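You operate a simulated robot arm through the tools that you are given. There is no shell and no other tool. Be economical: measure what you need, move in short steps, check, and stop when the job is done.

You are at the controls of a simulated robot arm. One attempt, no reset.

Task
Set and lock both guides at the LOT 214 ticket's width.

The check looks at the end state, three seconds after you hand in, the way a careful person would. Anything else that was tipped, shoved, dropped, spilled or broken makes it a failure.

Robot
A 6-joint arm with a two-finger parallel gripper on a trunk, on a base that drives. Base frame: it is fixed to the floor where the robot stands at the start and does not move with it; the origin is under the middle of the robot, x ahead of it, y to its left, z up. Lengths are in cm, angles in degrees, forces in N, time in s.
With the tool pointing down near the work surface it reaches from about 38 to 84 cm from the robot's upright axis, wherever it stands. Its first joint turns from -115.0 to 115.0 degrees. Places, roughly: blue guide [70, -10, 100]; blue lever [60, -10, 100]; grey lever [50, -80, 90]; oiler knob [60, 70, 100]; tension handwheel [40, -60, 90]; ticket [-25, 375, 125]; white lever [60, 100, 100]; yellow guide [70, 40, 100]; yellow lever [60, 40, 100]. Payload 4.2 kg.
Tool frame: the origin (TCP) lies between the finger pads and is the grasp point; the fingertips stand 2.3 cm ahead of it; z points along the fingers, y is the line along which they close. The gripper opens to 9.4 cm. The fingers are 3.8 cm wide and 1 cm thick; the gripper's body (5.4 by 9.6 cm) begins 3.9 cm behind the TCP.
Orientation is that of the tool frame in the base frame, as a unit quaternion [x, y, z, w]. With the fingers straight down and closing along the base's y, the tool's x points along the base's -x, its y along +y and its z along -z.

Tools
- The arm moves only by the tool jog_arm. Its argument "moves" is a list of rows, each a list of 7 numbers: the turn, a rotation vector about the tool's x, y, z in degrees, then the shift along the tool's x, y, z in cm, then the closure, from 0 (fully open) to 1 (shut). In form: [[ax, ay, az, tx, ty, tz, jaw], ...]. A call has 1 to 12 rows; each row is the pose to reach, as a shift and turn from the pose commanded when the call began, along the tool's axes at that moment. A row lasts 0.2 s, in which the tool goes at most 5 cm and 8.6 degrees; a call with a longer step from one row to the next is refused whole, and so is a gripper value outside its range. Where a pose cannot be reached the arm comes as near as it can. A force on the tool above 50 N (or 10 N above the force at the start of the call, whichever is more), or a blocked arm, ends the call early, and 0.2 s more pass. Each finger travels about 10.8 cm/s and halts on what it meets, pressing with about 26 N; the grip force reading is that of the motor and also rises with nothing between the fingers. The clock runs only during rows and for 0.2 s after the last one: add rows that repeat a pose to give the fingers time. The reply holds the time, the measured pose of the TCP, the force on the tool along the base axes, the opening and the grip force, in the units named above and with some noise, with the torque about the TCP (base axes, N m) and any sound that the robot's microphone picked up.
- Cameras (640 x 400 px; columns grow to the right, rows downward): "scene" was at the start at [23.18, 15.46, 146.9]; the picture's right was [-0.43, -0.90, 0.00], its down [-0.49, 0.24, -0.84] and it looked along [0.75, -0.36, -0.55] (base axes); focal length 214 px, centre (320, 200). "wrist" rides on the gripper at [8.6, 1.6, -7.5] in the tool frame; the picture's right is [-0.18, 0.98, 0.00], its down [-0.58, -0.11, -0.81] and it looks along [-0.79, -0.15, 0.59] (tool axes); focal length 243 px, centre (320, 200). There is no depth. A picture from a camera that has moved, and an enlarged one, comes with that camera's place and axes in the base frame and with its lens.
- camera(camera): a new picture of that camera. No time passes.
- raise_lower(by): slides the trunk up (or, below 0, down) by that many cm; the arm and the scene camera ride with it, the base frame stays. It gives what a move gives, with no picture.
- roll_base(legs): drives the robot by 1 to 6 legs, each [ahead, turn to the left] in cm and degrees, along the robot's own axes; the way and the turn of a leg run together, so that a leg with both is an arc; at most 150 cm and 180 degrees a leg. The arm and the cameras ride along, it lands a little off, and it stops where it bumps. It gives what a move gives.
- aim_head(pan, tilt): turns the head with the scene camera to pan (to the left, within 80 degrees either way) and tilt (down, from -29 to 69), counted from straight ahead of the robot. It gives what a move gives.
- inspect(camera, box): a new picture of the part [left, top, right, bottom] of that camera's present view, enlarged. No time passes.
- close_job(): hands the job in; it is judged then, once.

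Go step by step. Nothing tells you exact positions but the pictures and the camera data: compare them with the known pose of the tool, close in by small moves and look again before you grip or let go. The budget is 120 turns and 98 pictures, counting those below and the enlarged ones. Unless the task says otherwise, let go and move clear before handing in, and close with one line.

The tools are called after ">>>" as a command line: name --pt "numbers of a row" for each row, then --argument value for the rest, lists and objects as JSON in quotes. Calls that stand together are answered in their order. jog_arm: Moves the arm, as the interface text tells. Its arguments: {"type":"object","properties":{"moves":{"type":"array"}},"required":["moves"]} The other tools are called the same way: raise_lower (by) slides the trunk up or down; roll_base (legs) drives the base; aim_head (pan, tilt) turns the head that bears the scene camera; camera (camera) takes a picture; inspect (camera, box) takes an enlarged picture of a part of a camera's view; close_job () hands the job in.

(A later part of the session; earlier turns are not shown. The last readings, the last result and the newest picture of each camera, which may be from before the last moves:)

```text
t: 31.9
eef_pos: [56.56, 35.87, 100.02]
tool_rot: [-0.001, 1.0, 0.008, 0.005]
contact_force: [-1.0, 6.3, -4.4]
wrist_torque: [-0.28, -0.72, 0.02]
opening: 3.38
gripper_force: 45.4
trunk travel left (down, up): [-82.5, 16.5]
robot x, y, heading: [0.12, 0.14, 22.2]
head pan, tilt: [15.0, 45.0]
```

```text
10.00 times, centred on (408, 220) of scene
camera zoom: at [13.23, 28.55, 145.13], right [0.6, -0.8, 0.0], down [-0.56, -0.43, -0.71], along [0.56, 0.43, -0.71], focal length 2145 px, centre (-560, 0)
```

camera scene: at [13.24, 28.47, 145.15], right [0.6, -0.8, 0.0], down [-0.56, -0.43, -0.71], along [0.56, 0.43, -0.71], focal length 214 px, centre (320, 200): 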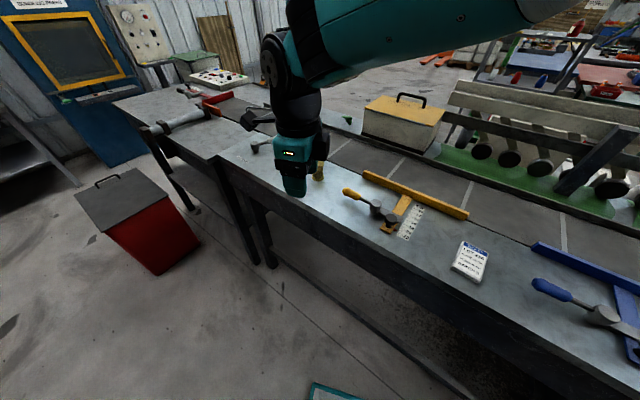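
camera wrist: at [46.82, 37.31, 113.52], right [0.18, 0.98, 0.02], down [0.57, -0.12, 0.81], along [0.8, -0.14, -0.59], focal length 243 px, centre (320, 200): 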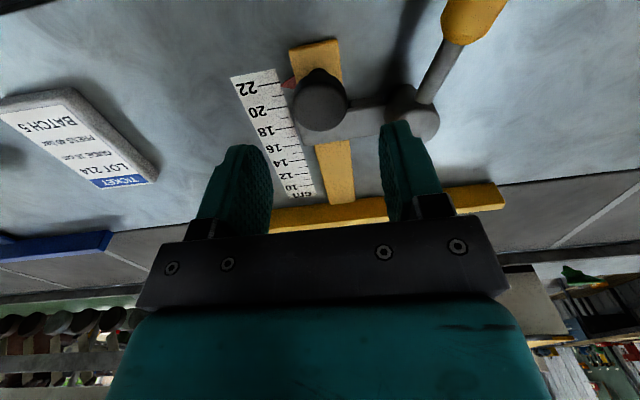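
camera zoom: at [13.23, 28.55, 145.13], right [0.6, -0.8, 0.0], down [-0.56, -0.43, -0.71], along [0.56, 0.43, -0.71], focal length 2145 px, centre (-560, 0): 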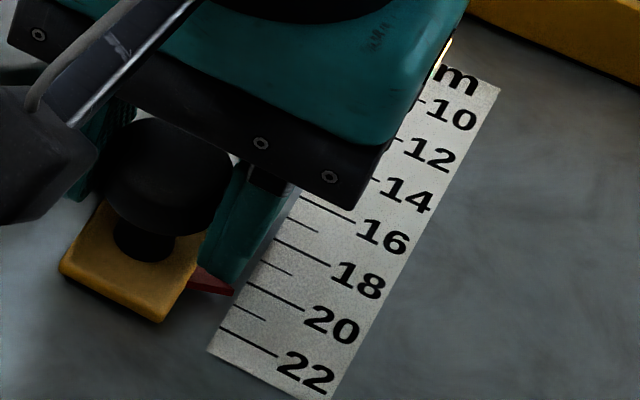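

The pointer reads about 20.65 in both views, so about 4.65 cm remains. I'll slide most of it in small steps.

>>> jog_arm --pt "0 0 0 -0.8 0 0 0.7" --pt "0 0 0 -1.6 0 0 0.7" --pt "0 0 0 -2.4 0 0 0.7" --pt "0 0 0 -3.2 0 0 0.7" --pt "0 0 0 -4 0 0 0.7" --pt "0 0 0 -4.5 0 0 0.7" --pt "0 0 0 -4.5 0 0 0.7"

>>> inspect --camera "scene" --box '[376, 200, 440, 240]'

>>> inspect --camera "wrist" --box '[200, 60, 360, 160]'

```text
t: 33.5
eef_pos: [61.13, 35.98, 100.03]
tool_rot: [0.0, 1.0, 0.009, 0.004]
contact_force: [-1.8, 5.7, -8.4]
wrist_torque: [-0.24, 0.74, 0.02]
opening: 3.37
gripper_force: 45.0
trunk travel left (down, up): [-82.5, 16.5]
robot x, y, heading: [0.27, 0.23, 22.2]
head pan, tilt: [15.0, 45.0]
```

```text
10.00 times, centred on (408, 220) of scene
camera zoom: at [13.26, 28.56, 145.13], right [0.6, -0.8, 0.0], down [-0.56, -0.43, -0.71], along [0.56, 0.43, -0.71], focal length 2145 px, centre (-560, 0)
```

zoom: 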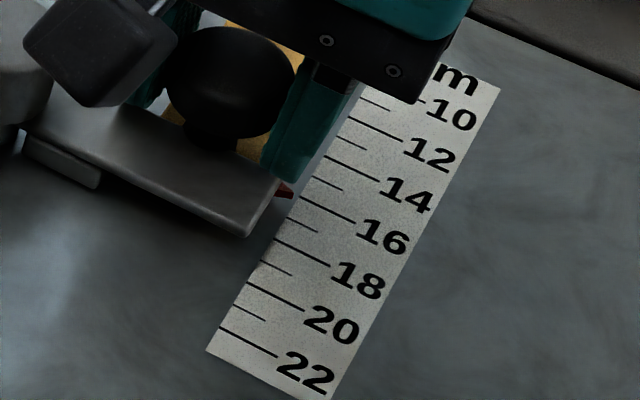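

```text
4.00 times, centred on (280, 110) of wrist
camera zoom: at [52.4, 37.42, 107.56], right [0.18, 0.98, 0.02], down [0.57, -0.12, 0.81], along [0.8, -0.14, -0.59], focal length 970 px, centre (480, 560)
```

zoom: 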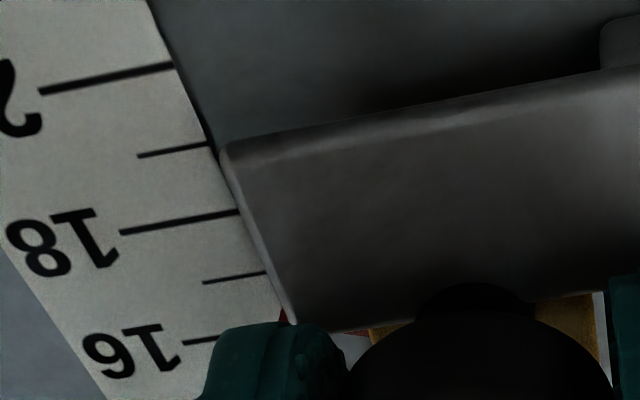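

The pointer is at about 16. I'll let go, rise a little, and read it closely.

>>> jog_arm --pt "0 0 0 0 0 0 0.36" --pt "0 0 0 0 0 0 0.36" --pt "0 0 0 0 0 -4 0.36" --pt "0 0 0 0 0 -8 0.36" --pt "0 0 0 -2 5 -12 0.36" --pt "0 0 0 -2 8 -14 0.36"

>>> inspect --camera "scene" --box '[388, 207, 428, 232]'

>>> inspect --camera "wrist" --box '[180, 0, 340, 100]'

```text
refused: row 5 steps farther than a row can; nothing moved
```

```text
16.00 times, centred on (408, 220) of scene
camera zoom: at [13.26, 28.56, 145.13], right [0.6, -0.8, 0.0], down [-0.56, -0.43, -0.71], along [0.56, 0.43, -0.71], focal length 3432 px, centre (-1088, -112)
```

zoom: 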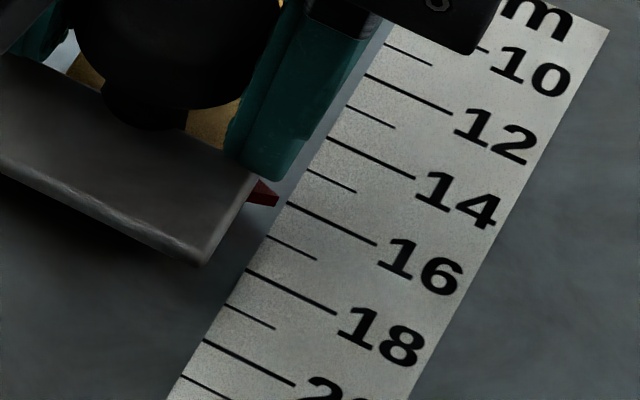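

```text
4.00 times, centred on (260, 50) of wrist
camera zoom: at [52.4, 37.42, 107.56], right [0.18, 0.98, 0.02], down [0.57, -0.12, 0.81], along [0.8, -0.14, -0.59], focal length 970 px, centre (560, 800)
```

zoom: 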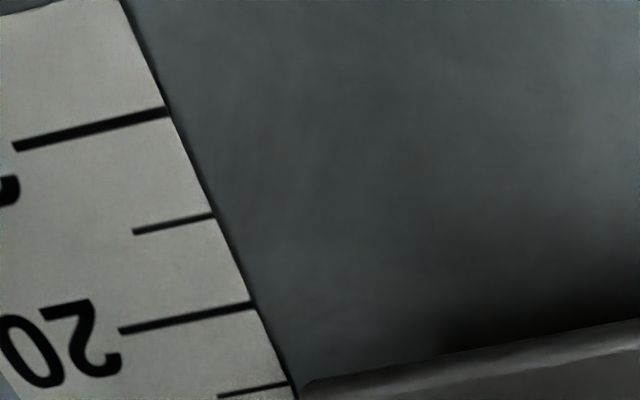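

At this oblique angle the tip lines up with 16, but parallax could hide some error. I'll let go and bring the wrist camera nearly overhead to read it without parallax.

>>> jog_arm --pt "0 0 0 0 0 0 0.36" --pt "0 0 0 0 0 0 0.36" --pt "0 0 0 0 0 -4 0.36" --pt "0 0 0 0 0 -8 0.36" --pt "0 0 0 -2 -1.5 -11 0.36" --pt "0 0 0 -4 -3 -14 0.36" --pt "0 0 0 -5 -4 -15 0.36" --pt "0 0 0 -5 -4 -15 0.36"

>>> camera --camera "wrist"

>>> inspect --camera "scene" --box '[388, 207, 428, 232]'

```text
t: 35.3
eef_pos: [65.91, 31.62, 114.91]
tool_rot: [0.0, 1.0, 0.009, 0.005]
contact_force: [0.2, -0.4, -0.3]
wrist_torque: [-0.01, 0.0, 0.04]
opening: 6.01
gripper_force: 0.1
trunk travel left (down, up): [-82.5, 16.5]
robot x, y, heading: [-0.12, 0.08, 22.3]
head pan, tilt: [15.0, 45.0]
```

```text
53 pictures are left
camera wrist: at [57.16, 32.99, 122.44], right [0.18, 0.98, 0.02], down [0.57, -0.12, 0.81], along [0.8, -0.14, -0.59], focal length 243 px, centre (320, 200)
```

wrist: 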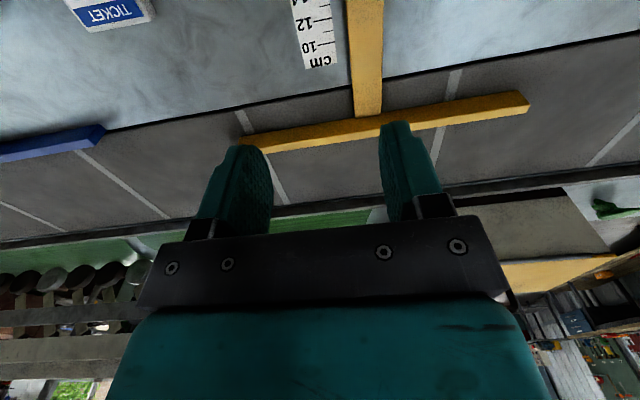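

```text
16.00 times, centred on (408, 220) of scene
camera zoom: at [13.23, 28.51, 145.15], right [0.6, -0.8, 0.0], down [-0.56, -0.43, -0.71], along [0.56, 0.43, -0.71], focal length 3432 px, centre (-1088, -112)
```

zoom: 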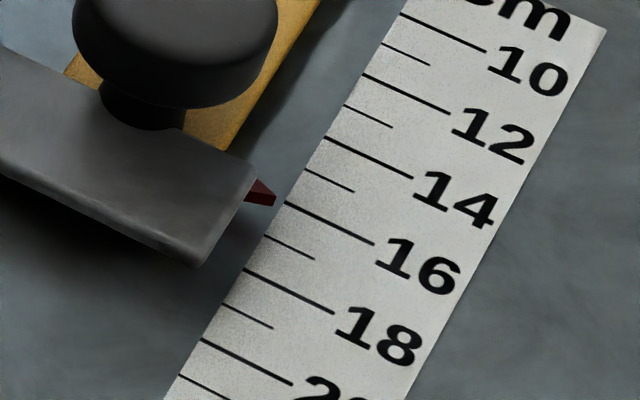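

>>> jog_arm --pt "0 0 0 2.5 0 0 0.36" --pt "0 0 0 4.5 0 0 0.36" --pt "0 0 0 4.5 0 0 0.36"

>>> inspect --camera "wrist" --box '[270, 0, 366, 60]'

```text
t: 36.1
eef_pos: [61.34, 31.66, 114.89]
tool_rot: [-0.001, 1.0, 0.008, 0.006]
contact_force: [-0.2, -0.9, -0.3]
wrist_torque: [0.0, 0.03, 0.01]
opening: 6.02
gripper_force: 0.0
trunk travel left (down, up): [-82.5, 16.5]
robot x, y, heading: [0.2, -0.17, 22.0]
head pan, tilt: [15.0, 45.0]
```

```text
6.67 times, centred on (318, 30) of wrist
camera zoom: at [52.67, 33.2, 122.45], right [0.18, 0.98, 0.02], down [0.57, -0.12, 0.81], along [0.8, -0.14, -0.59], focal length 1618 px, centre (333, 1333)
```

zoom: 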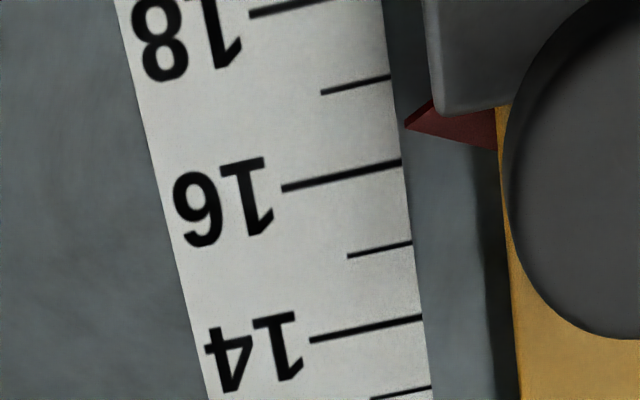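

Nearly overhead, the tip reads 16.4. Combining both views, the pointer sits about 0.65 cm above the scale and truly reads about 16.65. I'll re-grip the knob and move it another 0.65 cm.

>>> jog_arm --pt "0 0 0 0.1 4.3 0 0.36" --pt "0 0 0 0.1 4.3 4.5 0.36" --pt "0 0 0 0.1 4.3 9 0.36" --pt "0 0 0 0.1 4.3 13 0.36" --pt "0 0 0 0.1 4.3 14.8 0.36" --pt "0 0 0 0.1 4.3 14.8 0.7" --pt "0 0 0 0.1 4.3 14.8 0.7" --pt "0 0 0 0.1 4.3 14.8 0.7"

>>> jog_arm --pt "0 0 0 -0.35 0 0 0.7" --pt "0 0 0 -0.65 0 0 0.7" --pt "0 0 0 -0.65 0 0 0.7" --pt "0 0 0 -0.65 0 0 0.7"

>>> jog_arm --pt "0 0 0 0 0 0 0.36" --pt "0 0 0 0 0 0 0.36" --pt "0 0 0 0 0 -4 0.36" --pt "0 0 0 0 0 -8 0.36" --pt "0 0 0 -1 -2 -12 0.36" --pt "0 0 0 -1 -4 -15 0.36" --pt "0 0 0 -1 -4 -15 0.36"

>>> inspect --camera "wrist" --box '[270, 0, 366, 60]'

>>> inspect --camera "scene" --box '[388, 207, 428, 232]'

```text
t: 37.9
eef_pos: [61.25, 36.07, 100.16]
tool_rot: [0.002, 1.0, 0.006, 0.005]
contact_force: [1.2, -32.7, 0.8]
wrist_torque: [-0.6, 0.17, -0.14]
opening: 3.36
gripper_force: 44.6
trunk travel left (down, up): [-82.5, 16.5]
robot x, y, heading: [0.31, -0.25, 21.8]
head pan, tilt: [15.0, 45.0]
```

```text
t: 38.9
eef_pos: [62.06, 35.92, 100.08]
tool_rot: [0.002, 1.0, 0.006, 0.004]
contact_force: [-0.7, -36.8, -8.6]
wrist_torque: [-0.45, -0.28, 0.08]
opening: 3.36
gripper_force: 45.2
trunk travel left (down, up): [-82.5, 16.5]
robot x, y, heading: [-0.2, -0.21, 22.1]
head pan, tilt: [15.0, 45.0]
```

```text
t: 40.5
eef_pos: [63.02, 32.15, 115.35]
tool_rot: [0.0, 1.0, 0.009, 0.006]
contact_force: [0.8, 0.1, -0.1]
wrist_torque: [-0.02, 0.01, 0.01]
opening: 6.01
gripper_force: 0.0
trunk travel left (down, up): [-82.5, 16.5]
robot x, y, heading: [-0.31, 0.16, 21.9]
head pan, tilt: [15.0, 45.0]
```

```text
6.67 times, centred on (318, 30) of wrist
camera zoom: at [54.23, 33.58, 122.75], right [0.18, 0.98, 0.02], down [0.57, -0.12, 0.81], along [0.8, -0.14, -0.59], focal length 1618 px, centre (333, 1333)
```

zoom: 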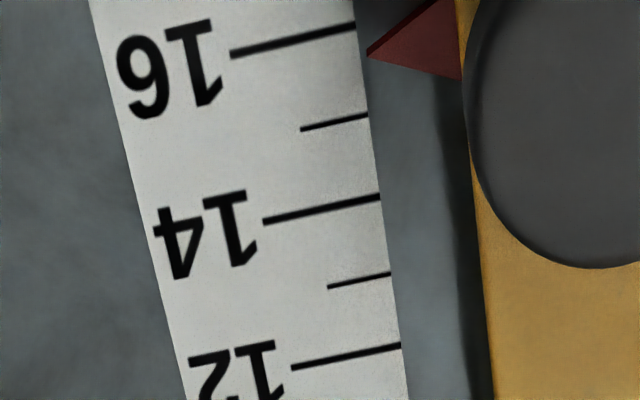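

```text
16.00 times, centred on (408, 220) of scene
camera zoom: at [13.25, 28.48, 145.15], right [0.6, -0.8, 0.0], down [-0.56, -0.43, -0.71], along [0.56, 0.43, -0.71], focal length 3432 px, centre (-1088, -112)
```

zoom: 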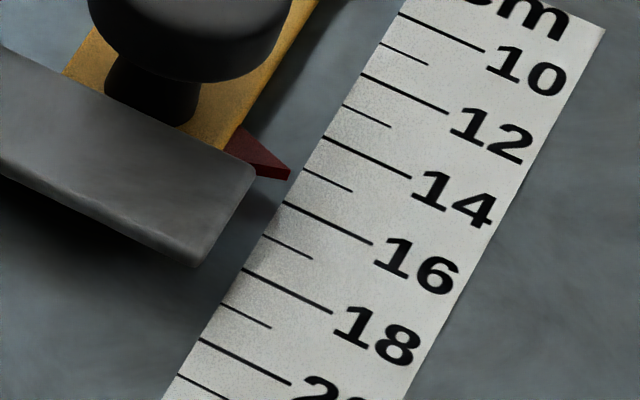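

Combining both views, the true reading is now about 15.9. I'll yaw the tool −90° so the camera looks along y, where parallax in x vanishes, for a precise reading.

>>> jog_arm --pt "0 0 -8.2 0 0.2 0 0.36" --pt "0 0 -16.4 0 0.4 0 0.36" --pt "0 0 -24.6 0 0.6 0 0.36" --pt "0 0 -32.8 0 0.8 0 0.36" --pt "0 0 -41 0 1 0 0.36" --pt "0 0 -49.2 0 1.2 0 0.36" --pt "0 0 -57.4 0 1.4 0 0.36" --pt "0 0 -65.6 0 1.6 0 0.36" --pt "0 0 -73.8 0.2 1.8 0 0.36" --pt "0 0 -82 0.2 1.85 0 0.36" --pt "0 0 -90 0.2 1.85 0 0.36" --pt "0 0 -90 0.2 1.85 0 0.36"

>>> camera --camera "wrist"

```text
t: 43.1
eef_pos: [62.92, 33.65, 115.34]
tool_rot: [0.708, -0.706, -0.003, -0.009]
contact_force: [0.1, 0.7, 0.5]
wrist_torque: [-0.03, 0.0, 0.02]
opening: 6.03
gripper_force: 0.2
trunk travel left (down, up): [-82.5, 16.5]
robot x, y, heading: [0.2, 0.04, 21.9]
head pan, tilt: [15.0, 45.0]
```

```text
48 pictures are left
camera wrist: at [61.14, 24.97, 122.67], right [-0.98, 0.18, -0.01], down [0.1, 0.57, 0.82], along [0.15, 0.8, -0.58], focal length 243 px, centre (320, 200)
```

wrist: 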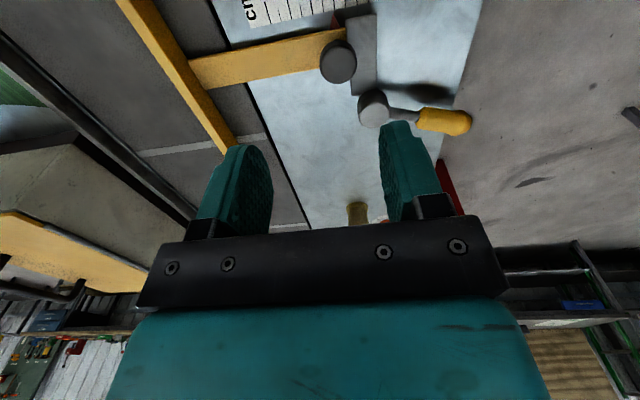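

>>> inspect --camera "wrist" --box '[290, 0, 386, 60]'

```text
6.67 times, centred on (338, 30) of wrist
camera zoom: at [61.14, 24.97, 122.67], right [-0.98, 0.18, -0.01], down [0.1, 0.57, 0.82], along [0.15, 0.8, -0.58], focal length 1618 px, centre (200, 1333)
```

zoom: 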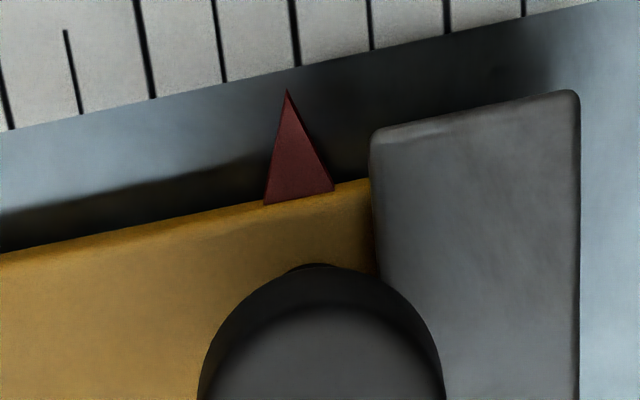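

This view reads about 15.85, so it needs to go back 0.15 cm. I'll descend in this orientation, with the fingers closing along x, where the camera can still see the pointer.

>>> jog_arm --pt "-0.5 1 0 -1.95 1.4 0 0.36" --pt "-0.5 1 0 -1.95 1.4 4 0.36" --pt "-0.5 1 0 -1.95 1.4 8 0.36" --pt "-0.5 1 0 -1.95 1.4 10.5 0.36" --pt "-0.5 1 0 -1.95 1.4 10.5 0.36"

>>> camera --camera "wrist"

```text
t: 44.3
eef_pos: [61.72, 35.89, 104.8]
tool_rot: [-0.707, 0.707, 0.0, 0.001]
contact_force: [0.2, -0.3, 0.2]
wrist_torque: [0.01, -0.03, 0.03]
opening: 5.98
gripper_force: 0.1
trunk travel left (down, up): [-82.5, 16.5]
robot x, y, heading: [-0.01, -0.23, 22.1]
head pan, tilt: [15.0, 45.0]
```

```text
46 pictures are left
camera wrist: at [60.04, 27.22, 112.37], right [-0.98, 0.18, 0.0], down [0.11, 0.58, 0.81], along [0.15, 0.79, -0.59], focal length 243 px, centre (320, 200)
```

wrist: 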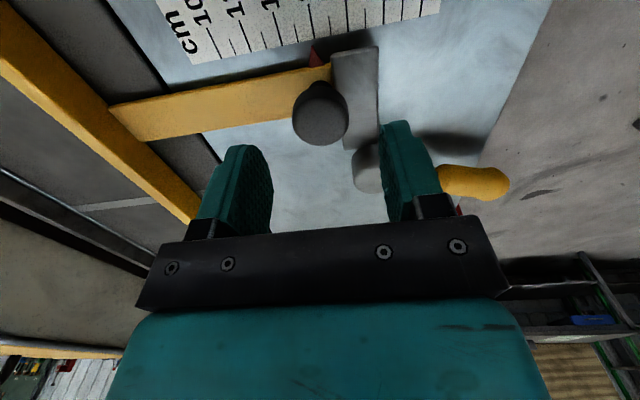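

>>> jog_arm --pt "0 0 0 0 0 2.5 0.36" --pt "0 0 0 0 0 4.6 0.36" --pt "0 0 0 0 0 4.6 0.5" --pt "0 0 0 0 0 4.6 0.7" --pt "0 0 0 0 0 4.6 0.7"

>>> inspect --camera "wrist" --box '[260, 40, 388, 120]'

```text
t: 45.5
eef_pos: [61.45, 35.92, 100.4]
tool_rot: [-0.707, 0.707, 0.0, 0.001]
contact_force: [1.0, 1.2, -2.2]
wrist_torque: [0.33, 0.01, -0.04]
opening: 3.22
gripper_force: 44.9
trunk travel left (down, up): [-82.5, 16.5]
robot x, y, heading: [0.23, 0.08, 22.1]
head pan, tilt: [15.0, 45.0]
```

```text
5.00 times, centred on (324, 80) of wrist
camera zoom: at [59.91, 27.31, 107.82], right [-0.98, 0.18, 0.0], down [0.11, 0.58, 0.81], along [0.15, 0.79, -0.59], focal length 1213 px, centre (300, 800)
```

zoom: 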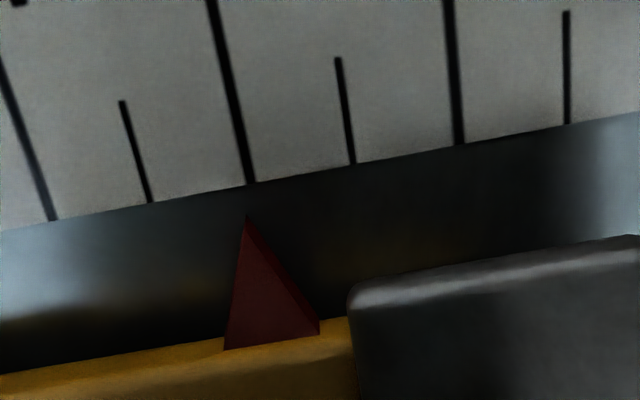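

The pointer now reads 15.9 in this view, which is about 16.05 after parallax. I'll release, rise, and check from above once more.

>>> jog_arm --pt "0 0 0 0 0 0 0.36" --pt "0 0 0 0 0 0 0.36" --pt "0 0 0 0 0 -4 0.36" --pt "0 0 0 0.5 -0.8 -8 0.36" --pt "0 0 0 1.5 -1.6 -12 0.36" --pt "0 0 0 2 -2.5 -15 0.36" --pt "0 0 0 2 -2.5 -15 0.36"

>>> inspect --camera "wrist" --box '[270, 0, 398, 80]'

```text
t: 47.1
eef_pos: [64.01, 33.78, 115.2]
tool_rot: [-0.707, 0.708, -0.001, 0.001]
contact_force: [0.0, 0.5, -0.2]
wrist_torque: [0.0, 0.0, 0.05]
opening: 6.01
gripper_force: 0.0
trunk travel left (down, up): [-82.5, 16.5]
robot x, y, heading: [-0.01, 0.11, 22.0]
head pan, tilt: [15.0, 45.0]
```

```text
5.00 times, centred on (334, 40) of wrist
camera zoom: at [62.39, 25.09, 122.73], right [-0.98, 0.18, 0.0], down [0.11, 0.58, 0.81], along [0.15, 0.79, -0.59], focal length 1213 px, centre (250, 1000)
```

zoom: 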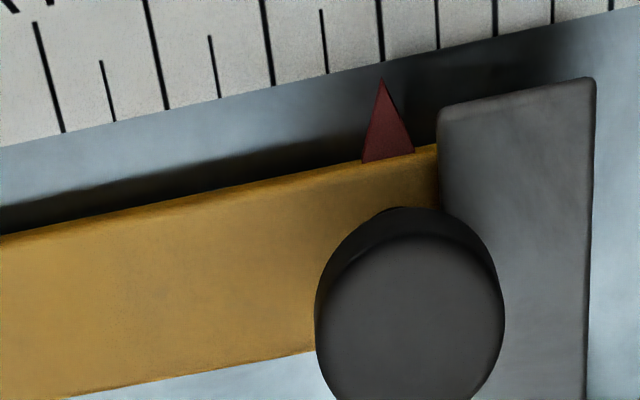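

The pointer reads 15.97 with no parallax, so the yellow guide is set. Next I'll lock it: closed fingers go down on the −y side of the lever handle, which then gets swept back.

>>> jog_arm --pt "0 0 0 -1.5 3.5 0 0.5" --pt "0 0 0 -3 7 0 0.8" --pt "0 0 0 -4.5 10.5 0 1" --pt "0 0 0 -6.7 14.5 0 1" --pt "0 0 0 -6.7 14.5 4 1" --pt "0 0 0 -6.7 14.5 8 1" --pt "0 0 0 -6.7 14.5 10 1" --pt "0 0 0 -6.7 14.5 10 1"

>>> camera --camera "wrist"

>>> inspect --camera "scene" --box '[310, 150, 470, 250]'

```text
t: 48.9
eef_pos: [49.69, 40.62, 105.3]
tool_rot: [0.707, -0.707, 0.0, -0.001]
contact_force: [0.3, 0.6, -0.4]
wrist_torque: [0.01, -0.01, 0.0]
opening: 0.0
gripper_force: 26.2
trunk travel left (down, up): [-82.5, 16.5]
robot x, y, heading: [-0.22, 0.05, 22.1]
head pan, tilt: [15.0, 45.0]
```

```text
43 pictures are left
camera wrist: at [48.07, 31.99, 112.9], right [-0.98, 0.18, 0.0], down [0.11, 0.58, 0.81], along [0.15, 0.79, -0.59], focal length 243 px, centre (320, 200)
```

wrist: 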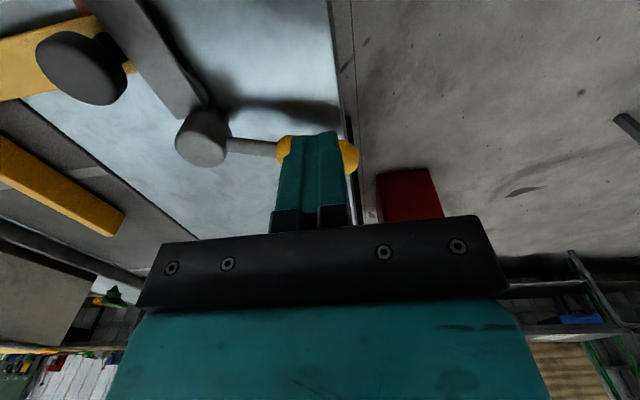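

```text
4.00 times, centred on (390, 200) of scene
camera zoom: at [13.24, 28.48, 145.15], right [0.6, -0.8, 0.0], down [-0.56, -0.43, -0.71], along [0.56, 0.43, -0.71], focal length 858 px, centre (40, 200)
```

zoom: 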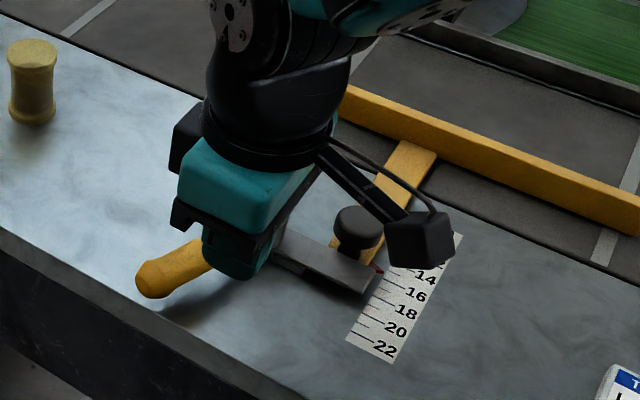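

>>> jog_arm --pt "0 0 0 0 0 3 1" --pt "0 0 0 0 0 6.5 1" --pt "0 0 0 0 0 6.5 1"

>>> jog_arm --pt "0 0 0 -1.2 -0.1 0 1" --pt "0 0 0 -2.44 -0.2 0 1" --pt "0 0 0 -4.01 -0.56 0 1" --pt "0 0 0 -5.53 -1.26 0 1" --pt "0 0 0 -6.91 -2.26 0 1" --pt "0 0 0 -8.09 -3.55 0 1" --pt "0 0 0 -9.0 -5.1 0 1" --pt "0 0 0 -9.0 -5.1 0 1"

>>> inspect --camera "scene" --box '[310, 150, 470, 250]'

```text
t: 49.7
eef_pos: [49.63, 40.66, 98.65]
tool_rot: [-0.707, 0.707, -0.001, 0.001]
contact_force: [-0.3, -0.7, -0.2]
wrist_torque: [-0.01, 0.02, -0.01]
opening: 0.01
gripper_force: 26.0
trunk travel left (down, up): [-82.5, 16.5]
robot x, y, heading: [-0.2, 0.24, 22.1]
head pan, tilt: [15.0, 45.0]
```

```text
t: 51.5
eef_pos: [54.55, 49.54, 98.81]
tool_rot: [-0.707, 0.707, -0.001, 0.0]
contact_force: [-0.3, -0.5, 0.2]
wrist_torque: [0.0, 0.02, 0.0]
opening: 0.0
gripper_force: 26.2
trunk travel left (down, up): [-82.5, 16.5]
robot x, y, heading: [-0.21, 0.01, 22.2]
head pan, tilt: [15.0, 45.0]
```

```text
4.00 times, centred on (390, 200) of scene
camera zoom: at [13.24, 28.48, 145.15], right [0.6, -0.8, 0.0], down [-0.56, -0.43, -0.71], along [0.56, 0.43, -0.71], focal length 858 px, centre (40, 200)
```

zoom: 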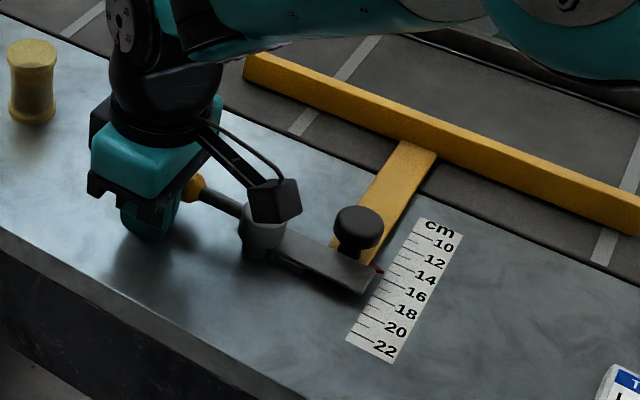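

The lever came round smoothly. Now I'll push slowly toward +x until it meets its stop.

>>> jog_arm --pt "0 0 0 -0.3 -0.7 0 1" --pt "0 0 0 -0.4 -1.4 0 1" --pt "0 0 0 -0.4 -2.0 0 1" --pt "0 0 0 -0.4 -2.4 0 1" --pt "0 0 0 -0.4 -2.8 0 1" --pt "0 0 0 -0.4 -2.8 0 1"

>>> inspect --camera "scene" --box '[310, 150, 470, 250]'

```text
t: 52.5
eef_pos: [55.91, 50.16, 98.59]
tool_rot: [0.712, -0.702, 0.0, 0.006]
contact_force: [-16.4, -5.2, 8.3]
wrist_torque: [-0.11, -0.14, -0.32]
opening: 0.0
gripper_force: 26.0
trunk travel left (down, up): [-82.5, 16.5]
robot x, y, heading: [-0.22, -0.18, 22.1]
head pan, tilt: [15.0, 45.0]
stopped in row 4: the force on the tool passed its limit at 55 N (the readings are from after the stop); the commanded pose is now the measured one
```

```text
4.00 times, centred on (390, 200) of scene
camera zoom: at [12.97, 28.46, 145.17], right [0.61, -0.8, 0.0], down [-0.56, -0.43, -0.71], along [0.56, 0.43, -0.71], focal length 858 px, centre (40, 200)
```

zoom: 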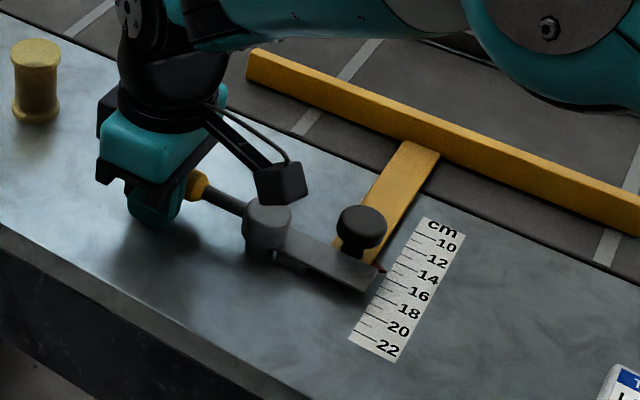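

It stopped firmly. I'll back off, rise and compare it with its original locked angle.

>>> jog_arm --pt "0 0 0 0 0.8 0 1" --pt "0 0 0 0 1.5 -3 1" --pt "0 0 0 0 1.5 -7 1" --pt "0 0 0 3 1.5 -11 1" --pt "0 0 0 7 1 -13 0.7" --pt "0 0 0 11 -1 -14 0.36" --pt "0 0 0 14.5 -3.5 -15 0.36" --pt "0 0 0 16.4 -7 -16.5 0.36" --pt "0 0 0 16.4 -8.1 -16.5 0.36" --pt "0 0 0 16.4 -8.1 -16.5 0.36"

>>> camera --camera "wrist"

>>> inspect --camera "scene" --box '[310, 150, 470, 250]'

```text
t: 54.7
eef_pos: [64.73, 33.95, 115.32]
tool_rot: [0.711, -0.703, 0.0, 0.005]
contact_force: [0.1, 0.4, 0.4]
wrist_torque: [0.05, 0.01, -0.02]
opening: 6.0
gripper_force: 0.1
trunk travel left (down, up): [-82.5, 16.5]
robot x, y, heading: [-0.15, 0.07, 22.0]
head pan, tilt: [15.0, 45.0]
```

```text
39 pictures are left
camera wrist: at [63.28, 25.24, 122.87], right [-0.98, 0.17, 0.01], down [0.11, 0.59, 0.8], along [0.14, 0.79, -0.6], focal length 243 px, centre (320, 200)
```

wrist: 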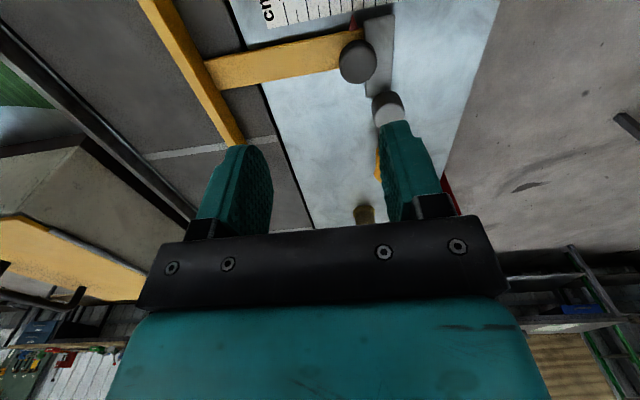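

```text
4.00 times, centred on (390, 200) of scene
camera zoom: at [13.14, 28.49, 145.15], right [0.6, -0.8, 0.0], down [-0.56, -0.43, -0.71], along [0.56, 0.43, -0.71], focal length 858 px, centre (40, 200)
```

zoom: 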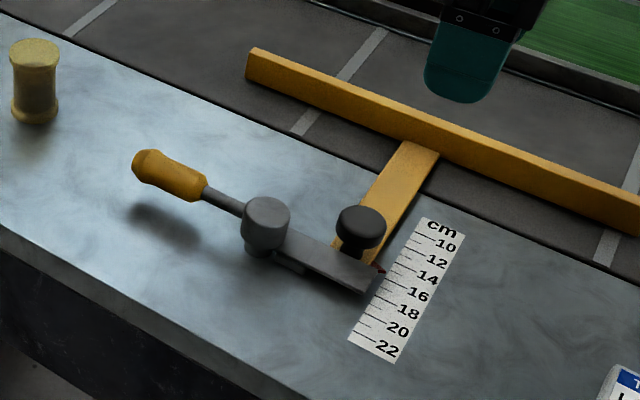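

>>> inspect --camera "wrist" --box '[270, 0, 398, 80]'

```text
5.00 times, centred on (334, 40) of wrist
camera zoom: at [63.28, 25.24, 122.87], right [-0.98, 0.17, 0.01], down [0.11, 0.59, 0.8], along [0.14, 0.79, -0.6], focal length 1213 px, centre (250, 1000)
```

zoom: 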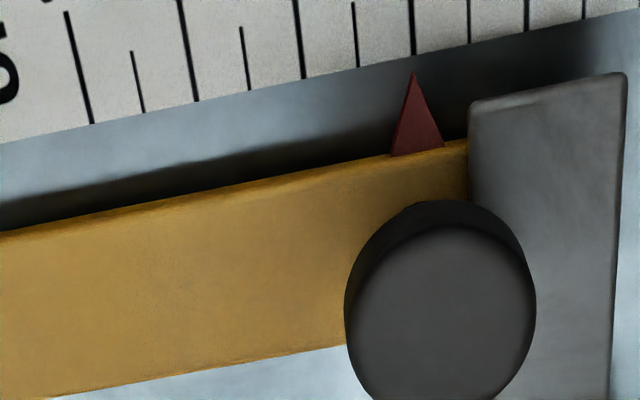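

The yellow guide reads 16.0 and is locked. Next is blue, whose layout matches with hub near (58.8, −8.7), handle toward +y and knob near (55.8, −14.8); I'll move over and aim the head there.

>>> jog_arm --pt "0 0 0.6 4 0.3 0 0.36" --pt "0 0 0.6 8 0.6 0 0.5" --pt "0 0 0.6 12 0.9 0 0.7" --pt "0 0 0.6 16 1.2 0 1" --pt "0 0 0.6 20 1.5 0 1" --pt "0 0 0.6 24 1.8 1 1" --pt "0 0 0.6 28 2.1 3 1" --pt "0 0 0.6 32 2.4 5 1" --pt "0 0 0.6 34.4 2.58 8 1" --pt "0 0 0.6 34.4 2.58 9 1" --pt "0 0 0.6 34.4 2.58 9 1"

>>> aim_head --pan -62 --tilt 42

>>> camera --camera "scene"

>>> camera --camera "wrist"

```text
t: 57.1
eef_pos: [62.4, -0.73, 106.5]
tool_rot: [-0.707, 0.707, 0.0, -0.004]
contact_force: [-0.4, -0.1, -1.0]
wrist_torque: [0.01, 0.02, 0.03]
opening: 0.01
gripper_force: 25.7
trunk travel left (down, up): [-82.5, 16.5]
robot x, y, heading: [0.49, 0.36, 22.2]
head pan, tilt: [15.0, 45.0]
```

```text
t: 58.6
eef_pos: [62.46, -0.8, 106.43]
tool_rot: [-0.707, 0.707, 0.0, -0.005]
contact_force: [-1.1, 0.4, 0.3]
wrist_torque: [0.0, 0.0, 0.0]
opening: 0.02
gripper_force: 26.0
trunk travel left (down, up): [-82.5, 16.5]
robot x, y, heading: [0.0, 0.08, 22.7]
head pan, tilt: [-62.0, 42.0]
```

```text
36 pictures are left
camera scene: at [13.09, 18.22, 145.58], right [-0.64, -0.77, 0.0], down [-0.51, 0.43, -0.74], along [0.57, -0.48, -0.67], focal length 214 px, centre (320, 200)
```

scene: 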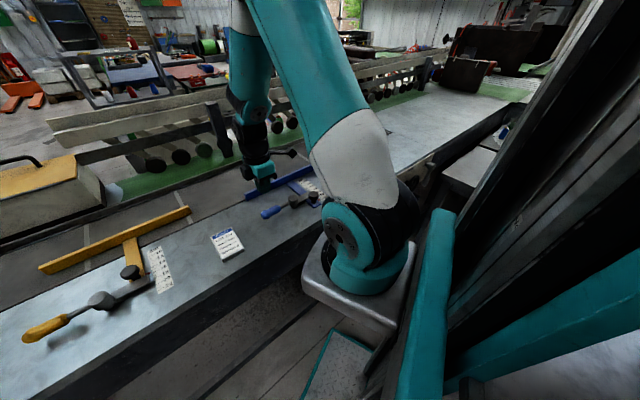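

```text
35 pictures are left
camera wrist: at [60.85, -9.39, 114.05], right [-0.98, 0.18, 0.01], down [0.11, 0.59, 0.8], along [0.14, 0.79, -0.6], focal length 243 px, centre (320, 200)
```

wrist: 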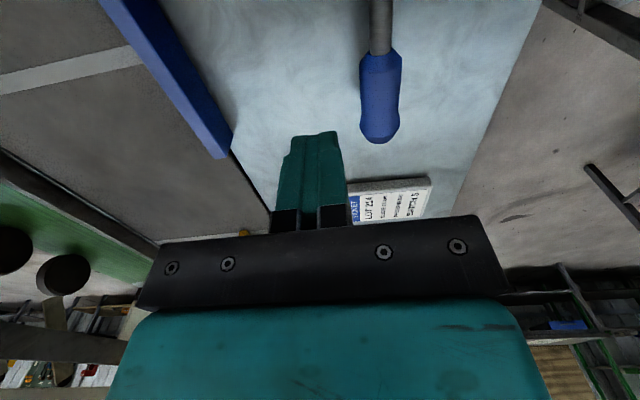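

The blue handle's axis is at x≈58.3 with mid-grip at y≈0.5, and the fingers are on its +x side. I'll descend and sweep it toward −x to unlock.

>>> jog_arm --pt "0 0 0 0 0 3 1" --pt "0 0 0 0 0 6 1" --pt "0 0 0 0 0 7.7 1" --pt "0 0 0 0 0 7.7 1"

>>> jog_arm --pt "0 0 0 -0.8 1.76 0 1" --pt "0 0 0 -1.1 2.96 0 1" --pt "0 0 0 -1.3 4.16 0 1" --pt "0 0 0 -1.25 5.5 0 1" --pt "0 0 0 -0.97 6.86 0 1" --pt "0 0 0 -0.4 8.26 0 1" --pt "0 0 0 0.4 9.56 0 1" --pt "0 0 0 1.4 10.66 0 1" --pt "0 0 0 1.4 10.66 0 1"

>>> camera --camera "wrist"

```text
t: 59.6
eef_pos: [62.26, -0.64, 98.88]
tool_rot: [-0.707, 0.707, 0.0, -0.005]
contact_force: [0.9, 0.6, -0.8]
wrist_torque: [0.03, 0.01, 0.01]
opening: 0.02
gripper_force: 26.2
trunk travel left (down, up): [-82.5, 16.5]
robot x, y, heading: [-0.21, -0.0, 22.2]
head pan, tilt: [-62.0, 42.0]
```

```text
t: 61.6
eef_pos: [51.88, -1.92, 98.68]
tool_rot: [0.708, -0.707, 0.0, 0.002]
contact_force: [10.8, 14.4, 0.2]
wrist_torque: [-0.04, 0.06, 0.02]
opening: 0.01
gripper_force: 25.6
trunk travel left (down, up): [-82.5, 16.5]
robot x, y, heading: [0.02, 0.28, 22.0]
head pan, tilt: [-62.0, 42.0]
```

```text
34 pictures are left
camera wrist: at [50.31, -10.52, 106.31], right [-0.98, 0.18, 0.0], down [0.11, 0.58, 0.8], along [0.14, 0.79, -0.6], focal length 243 px, centre (320, 200)
```

wrist: 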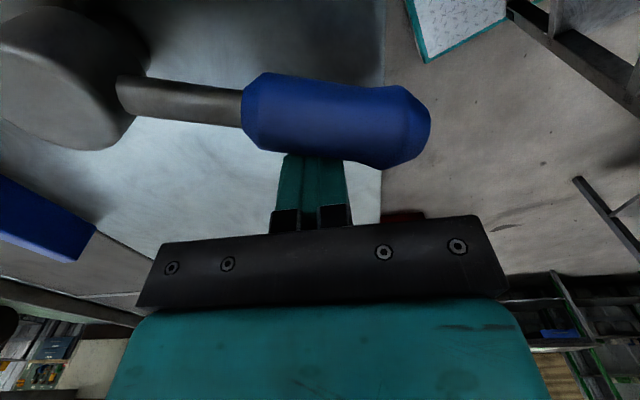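

The lever rests against its stop. I'll back off, rise, and go above the blue knob.

>>> jog_arm --pt "0 0 0 -0.8 -0.3 0 1" --pt "0 0 0 -0.8 -0.3 -4 1" --pt "0 0 0 -0.8 -0.3 -8 1" --pt "0 0 0 2 -0.8 -10 0.7" --pt "0 0 0 6 -2 -10 0.36" --pt "0 0 0 10 -3.2 -9 0.36" --pt "0 0 0 12.7 -4 -8 0.36" --pt "0 0 0 12.7 -4 -8 0.36"

>>> camera --camera "wrist"

>>> inspect --camera "scene" --box '[220, 150, 380, 250]'

```text
t: 63.4
eef_pos: [55.84, -14.53, 106.73]
tool_rot: [-0.707, 0.708, 0.0, -0.005]
contact_force: [0.3, -0.2, 1.5]
wrist_torque: [0.0, 0.0, -0.01]
opening: 6.02
gripper_force: 0.2
trunk travel left (down, up): [-82.5, 16.5]
robot x, y, heading: [0.22, 0.07, 22.0]
head pan, tilt: [-62.0, 42.0]
```

```text
33 pictures are left
camera wrist: at [54.29, -23.15, 114.39], right [-0.98, 0.18, 0.01], down [0.11, 0.59, 0.8], along [0.14, 0.79, -0.6], focal length 243 px, centre (320, 200)
```

wrist: 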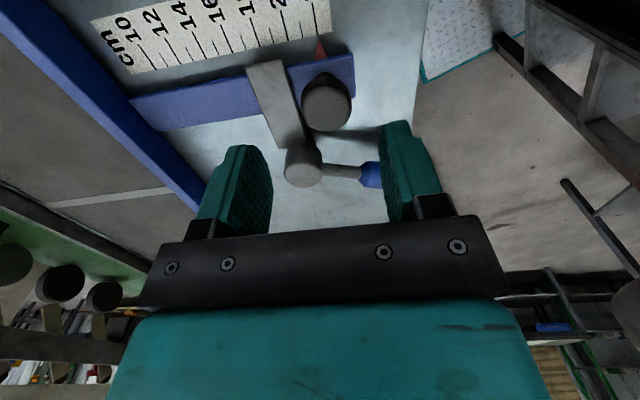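

```text
4.00 times, centred on (300, 200) of scene
camera zoom: at [13.08, 18.22, 145.58], right [-0.64, -0.77, 0.0], down [-0.51, 0.43, -0.74], along [0.57, -0.48, -0.67], focal length 858 px, centre (400, 200)
```

zoom: 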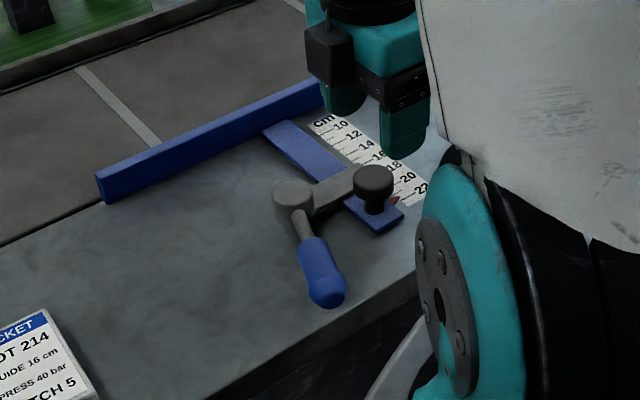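

>>> jog_arm --pt "0 0 0 -0.3 0.2 3 0.36" --pt "0 0 0 -0.3 0.2 5.5 0.36" --pt "0 0 0 -0.3 0.2 6.4 0.36" --pt "0 0 0 -0.3 0.2 6.4 0.5" --pt "0 0 0 -0.3 0.2 6.4 0.7" --pt "0 0 0 -0.3 0.2 6.4 0.7"

>>> jog_arm --pt "0 0 0 0 -0.6 0 0.7" --pt "0 0 0 0 -1.2 0 0.7" --pt "0 0 0 0 -1.2 0 0.7"

>>> camera --camera "wrist"

```text
t: 64.8
eef_pos: [55.46, -14.28, 100.48]
tool_rot: [0.707, -0.707, 0.0, 0.005]
contact_force: [0.5, -0.2, -2.0]
wrist_torque: [-0.05, -0.41, -0.02]
opening: 3.24
gripper_force: 44.8
trunk travel left (down, up): [-82.5, 16.5]
robot x, y, heading: [-0.21, -0.1, 22.3]
head pan, tilt: [-62.0, 42.0]
```

```text
t: 65.6
eef_pos: [56.69, -14.35, 100.36]
tool_rot: [0.707, -0.707, 0.0, 0.004]
contact_force: [-1.1, 2.6, -1.4]
wrist_torque: [-0.67, -0.25, -0.02]
opening: 3.23
gripper_force: 44.4
trunk travel left (down, up): [-82.5, 16.5]
robot x, y, heading: [0.45, -0.3, 22.0]
head pan, tilt: [-62.0, 42.0]
```

```text
31 pictures are left
camera wrist: at [55.15, -23.03, 108.07], right [-0.98, 0.18, 0.01], down [0.12, 0.59, 0.8], along [0.14, 0.79, -0.6], focal length 243 px, centre (320, 200)
```

wrist: 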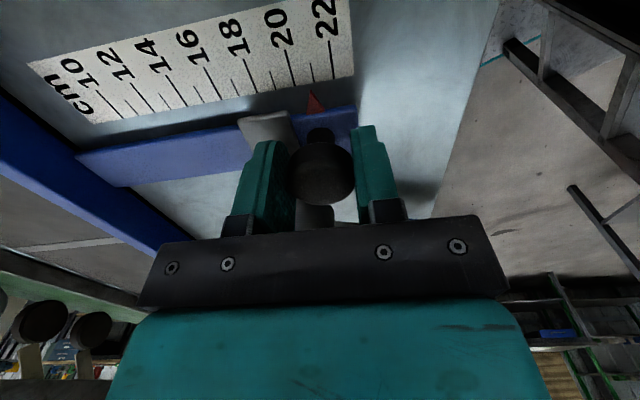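

It slides. I'll read the pointer.

>>> inspect --camera "wrist" --box '[260, 40, 388, 120]'

```text
5.00 times, centred on (324, 80) of wrist
camera zoom: at [55.15, -23.03, 108.07], right [-0.98, 0.18, 0.01], down [0.12, 0.59, 0.8], along [0.14, 0.79, -0.6], focal length 1213 px, centre (300, 800)
```

zoom: 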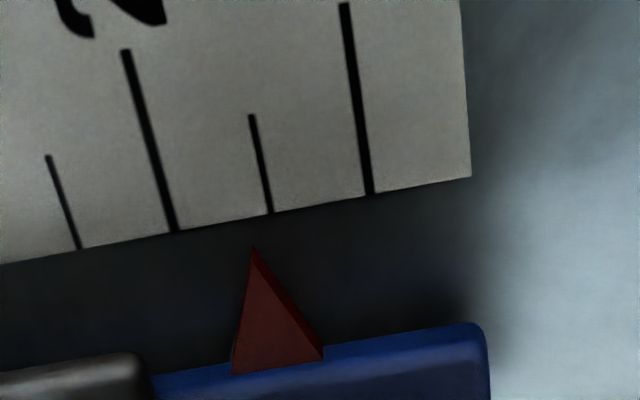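

It reads 20.76 here, about 20.9 after parallax, so I'll move it +4.9 cm.

>>> jog_arm --pt "0 0 0 0 -0.8 0 0.7" --pt "0 0 0 0 -1.6 0 0.7" --pt "0 0 0 0 -2.4 0 0.7" --pt "0 0 0 0 -3.2 0 0.7" --pt "0 0 0 0 -4 0 0.7" --pt "0 0 0 0 -4.6 0 0.7" --pt "0 0 0 0 -4.9 0 0.7" --pt "0 0 0 0 -4.9 0 0.7" --pt "0 0 0 0 -4.9 0 0.7"

>>> inspect --camera "wrist" --box '[260, 40, 388, 120]'

```text
t: 67.6
eef_pos: [61.54, -14.35, 100.48]
tool_rot: [0.708, -0.706, 0.001, 0.005]
contact_force: [-0.6, 9.3, 22.9]
wrist_torque: [0.89, -0.18, 0.02]
opening: 3.23
gripper_force: 45.1
trunk travel left (down, up): [-82.5, 16.5]
robot x, y, heading: [0.19, -0.05, 22.1]
head pan, tilt: [-62.0, 42.0]
```

```text
5.00 times, centred on (324, 80) of wrist
camera zoom: at [59.98, -23.03, 108.06], right [-0.98, 0.18, 0.0], down [0.11, 0.59, 0.8], along [0.14, 0.79, -0.6], focal length 1213 px, centre (300, 800)
```

zoom: 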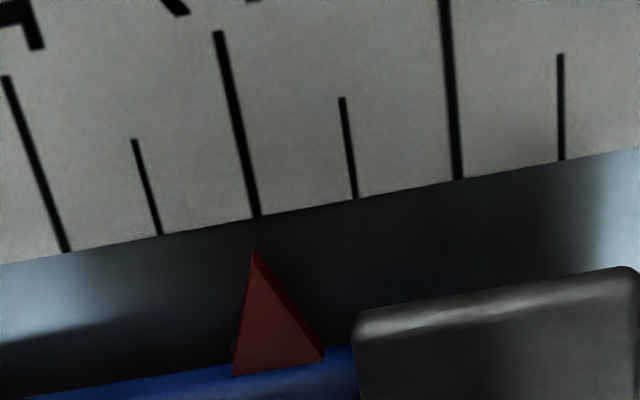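

This is the same reading as yellow had when set. I'll release, rise, and verify from above.

>>> jog_arm --pt "0 0 0 0 0 0 0.36" --pt "0 0 0 0 0 0 0.36" --pt "0 0 0 0 0 -4 0.36" --pt "0 0 0 0.5 -0.8 -8 0.36" --pt "0 0 0 1.5 -1.6 -12 0.36" --pt "0 0 0 2 -2.7 -15 0.36" --pt "0 0 0 2 -2.7 -15 0.36"

>>> inspect --camera "wrist" --box '[270, 0, 398, 80]'

```text
t: 69.2
eef_pos: [64.24, -16.59, 115.48]
tool_rot: [-0.707, 0.707, 0.0, -0.005]
contact_force: [0.8, -0.3, -0.9]
wrist_torque: [0.0, 0.01, 0.0]
opening: 6.05
gripper_force: 0.1
trunk travel left (down, up): [-82.5, 16.5]
robot x, y, heading: [-0.2, -0.43, 22.2]
head pan, tilt: [-62.0, 42.0]
```

```text
5.00 times, centred on (334, 40) of wrist
camera zoom: at [62.77, -25.16, 123.1], right [-0.98, 0.18, 0.01], down [0.11, 0.59, 0.8], along [0.14, 0.79, -0.6], focal length 1213 px, centre (250, 1000)
```

zoom: 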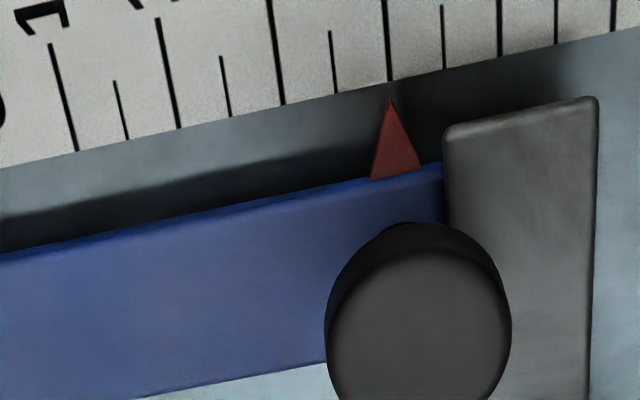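

The blue pointer is exactly on 16. Now I'll lock it with the same sweep I used on yellow.

>>> jog_arm --pt "0 0 0 -1.5 3.5 0 0.5" --pt "0 0 0 -3 7 0 0.8" --pt "0 0 0 -4.5 10.5 0 1" --pt "0 0 0 -7 14.9 0 1" --pt "0 0 0 -7 14.9 4 1" --pt "0 0 0 -7 14.9 8 1" --pt "0 0 0 -7 14.9 10 1" --pt "0 0 0 -7 14.9 10 1"

>>> camera --camera "wrist"

```text
refused: row 4 steps farther than a row can; nothing moved
```

```text
27 pictures are left
camera wrist: at [62.77, -25.16, 123.1], right [-0.98, 0.18, 0.01], down [0.11, 0.59, 0.8], along [0.14, 0.79, -0.6], focal length 243 px, centre (320, 200)
```

wrist: 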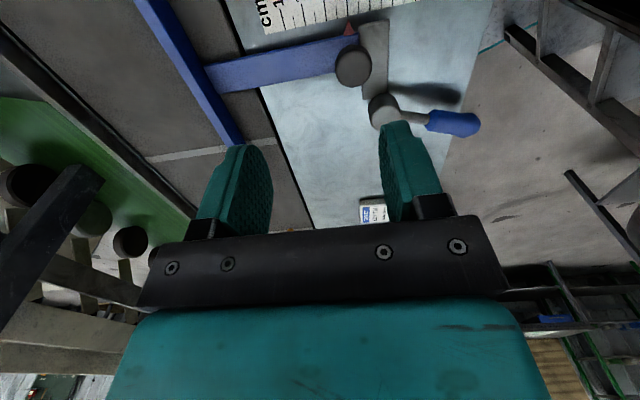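

>>> jog_arm --pt "0 0 0 -1.5 3.5 0 0.5" --pt "0 0 0 -3 7 0 0.8" --pt "0 0 0 -5 11 0 1" --pt "0 0 0 -7 14.9 0 1" --pt "0 0 0 -7 14.9 4 1" --pt "0 0 0 -7 14.9 8 1" --pt "0 0 0 -7 14.9 10 1" --pt "0 0 0 -7 14.9 10 1"

>>> camera --camera "wrist"

```text
t: 71.0
eef_pos: [49.65, -9.4, 105.1]
tool_rot: [-0.707, 0.707, 0.001, -0.005]
contact_force: [0.0, -0.2, 1.6]
wrist_torque: [0.02, -0.02, 0.03]
opening: 0.0
gripper_force: 26.1
trunk travel left (down, up): [-82.5, 16.5]
robot x, y, heading: [-0.11, 0.2, 22.3]
head pan, tilt: [-62.0, 42.0]
```

```text
26 pictures are left
camera wrist: at [48.11, -17.97, 112.74], right [-0.98, 0.18, 0.01], down [0.12, 0.59, 0.8], along [0.14, 0.79, -0.6], focal length 243 px, centre (320, 200)
```

wrist: 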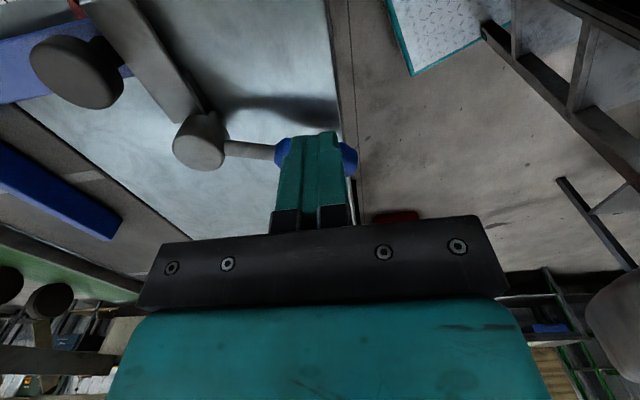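

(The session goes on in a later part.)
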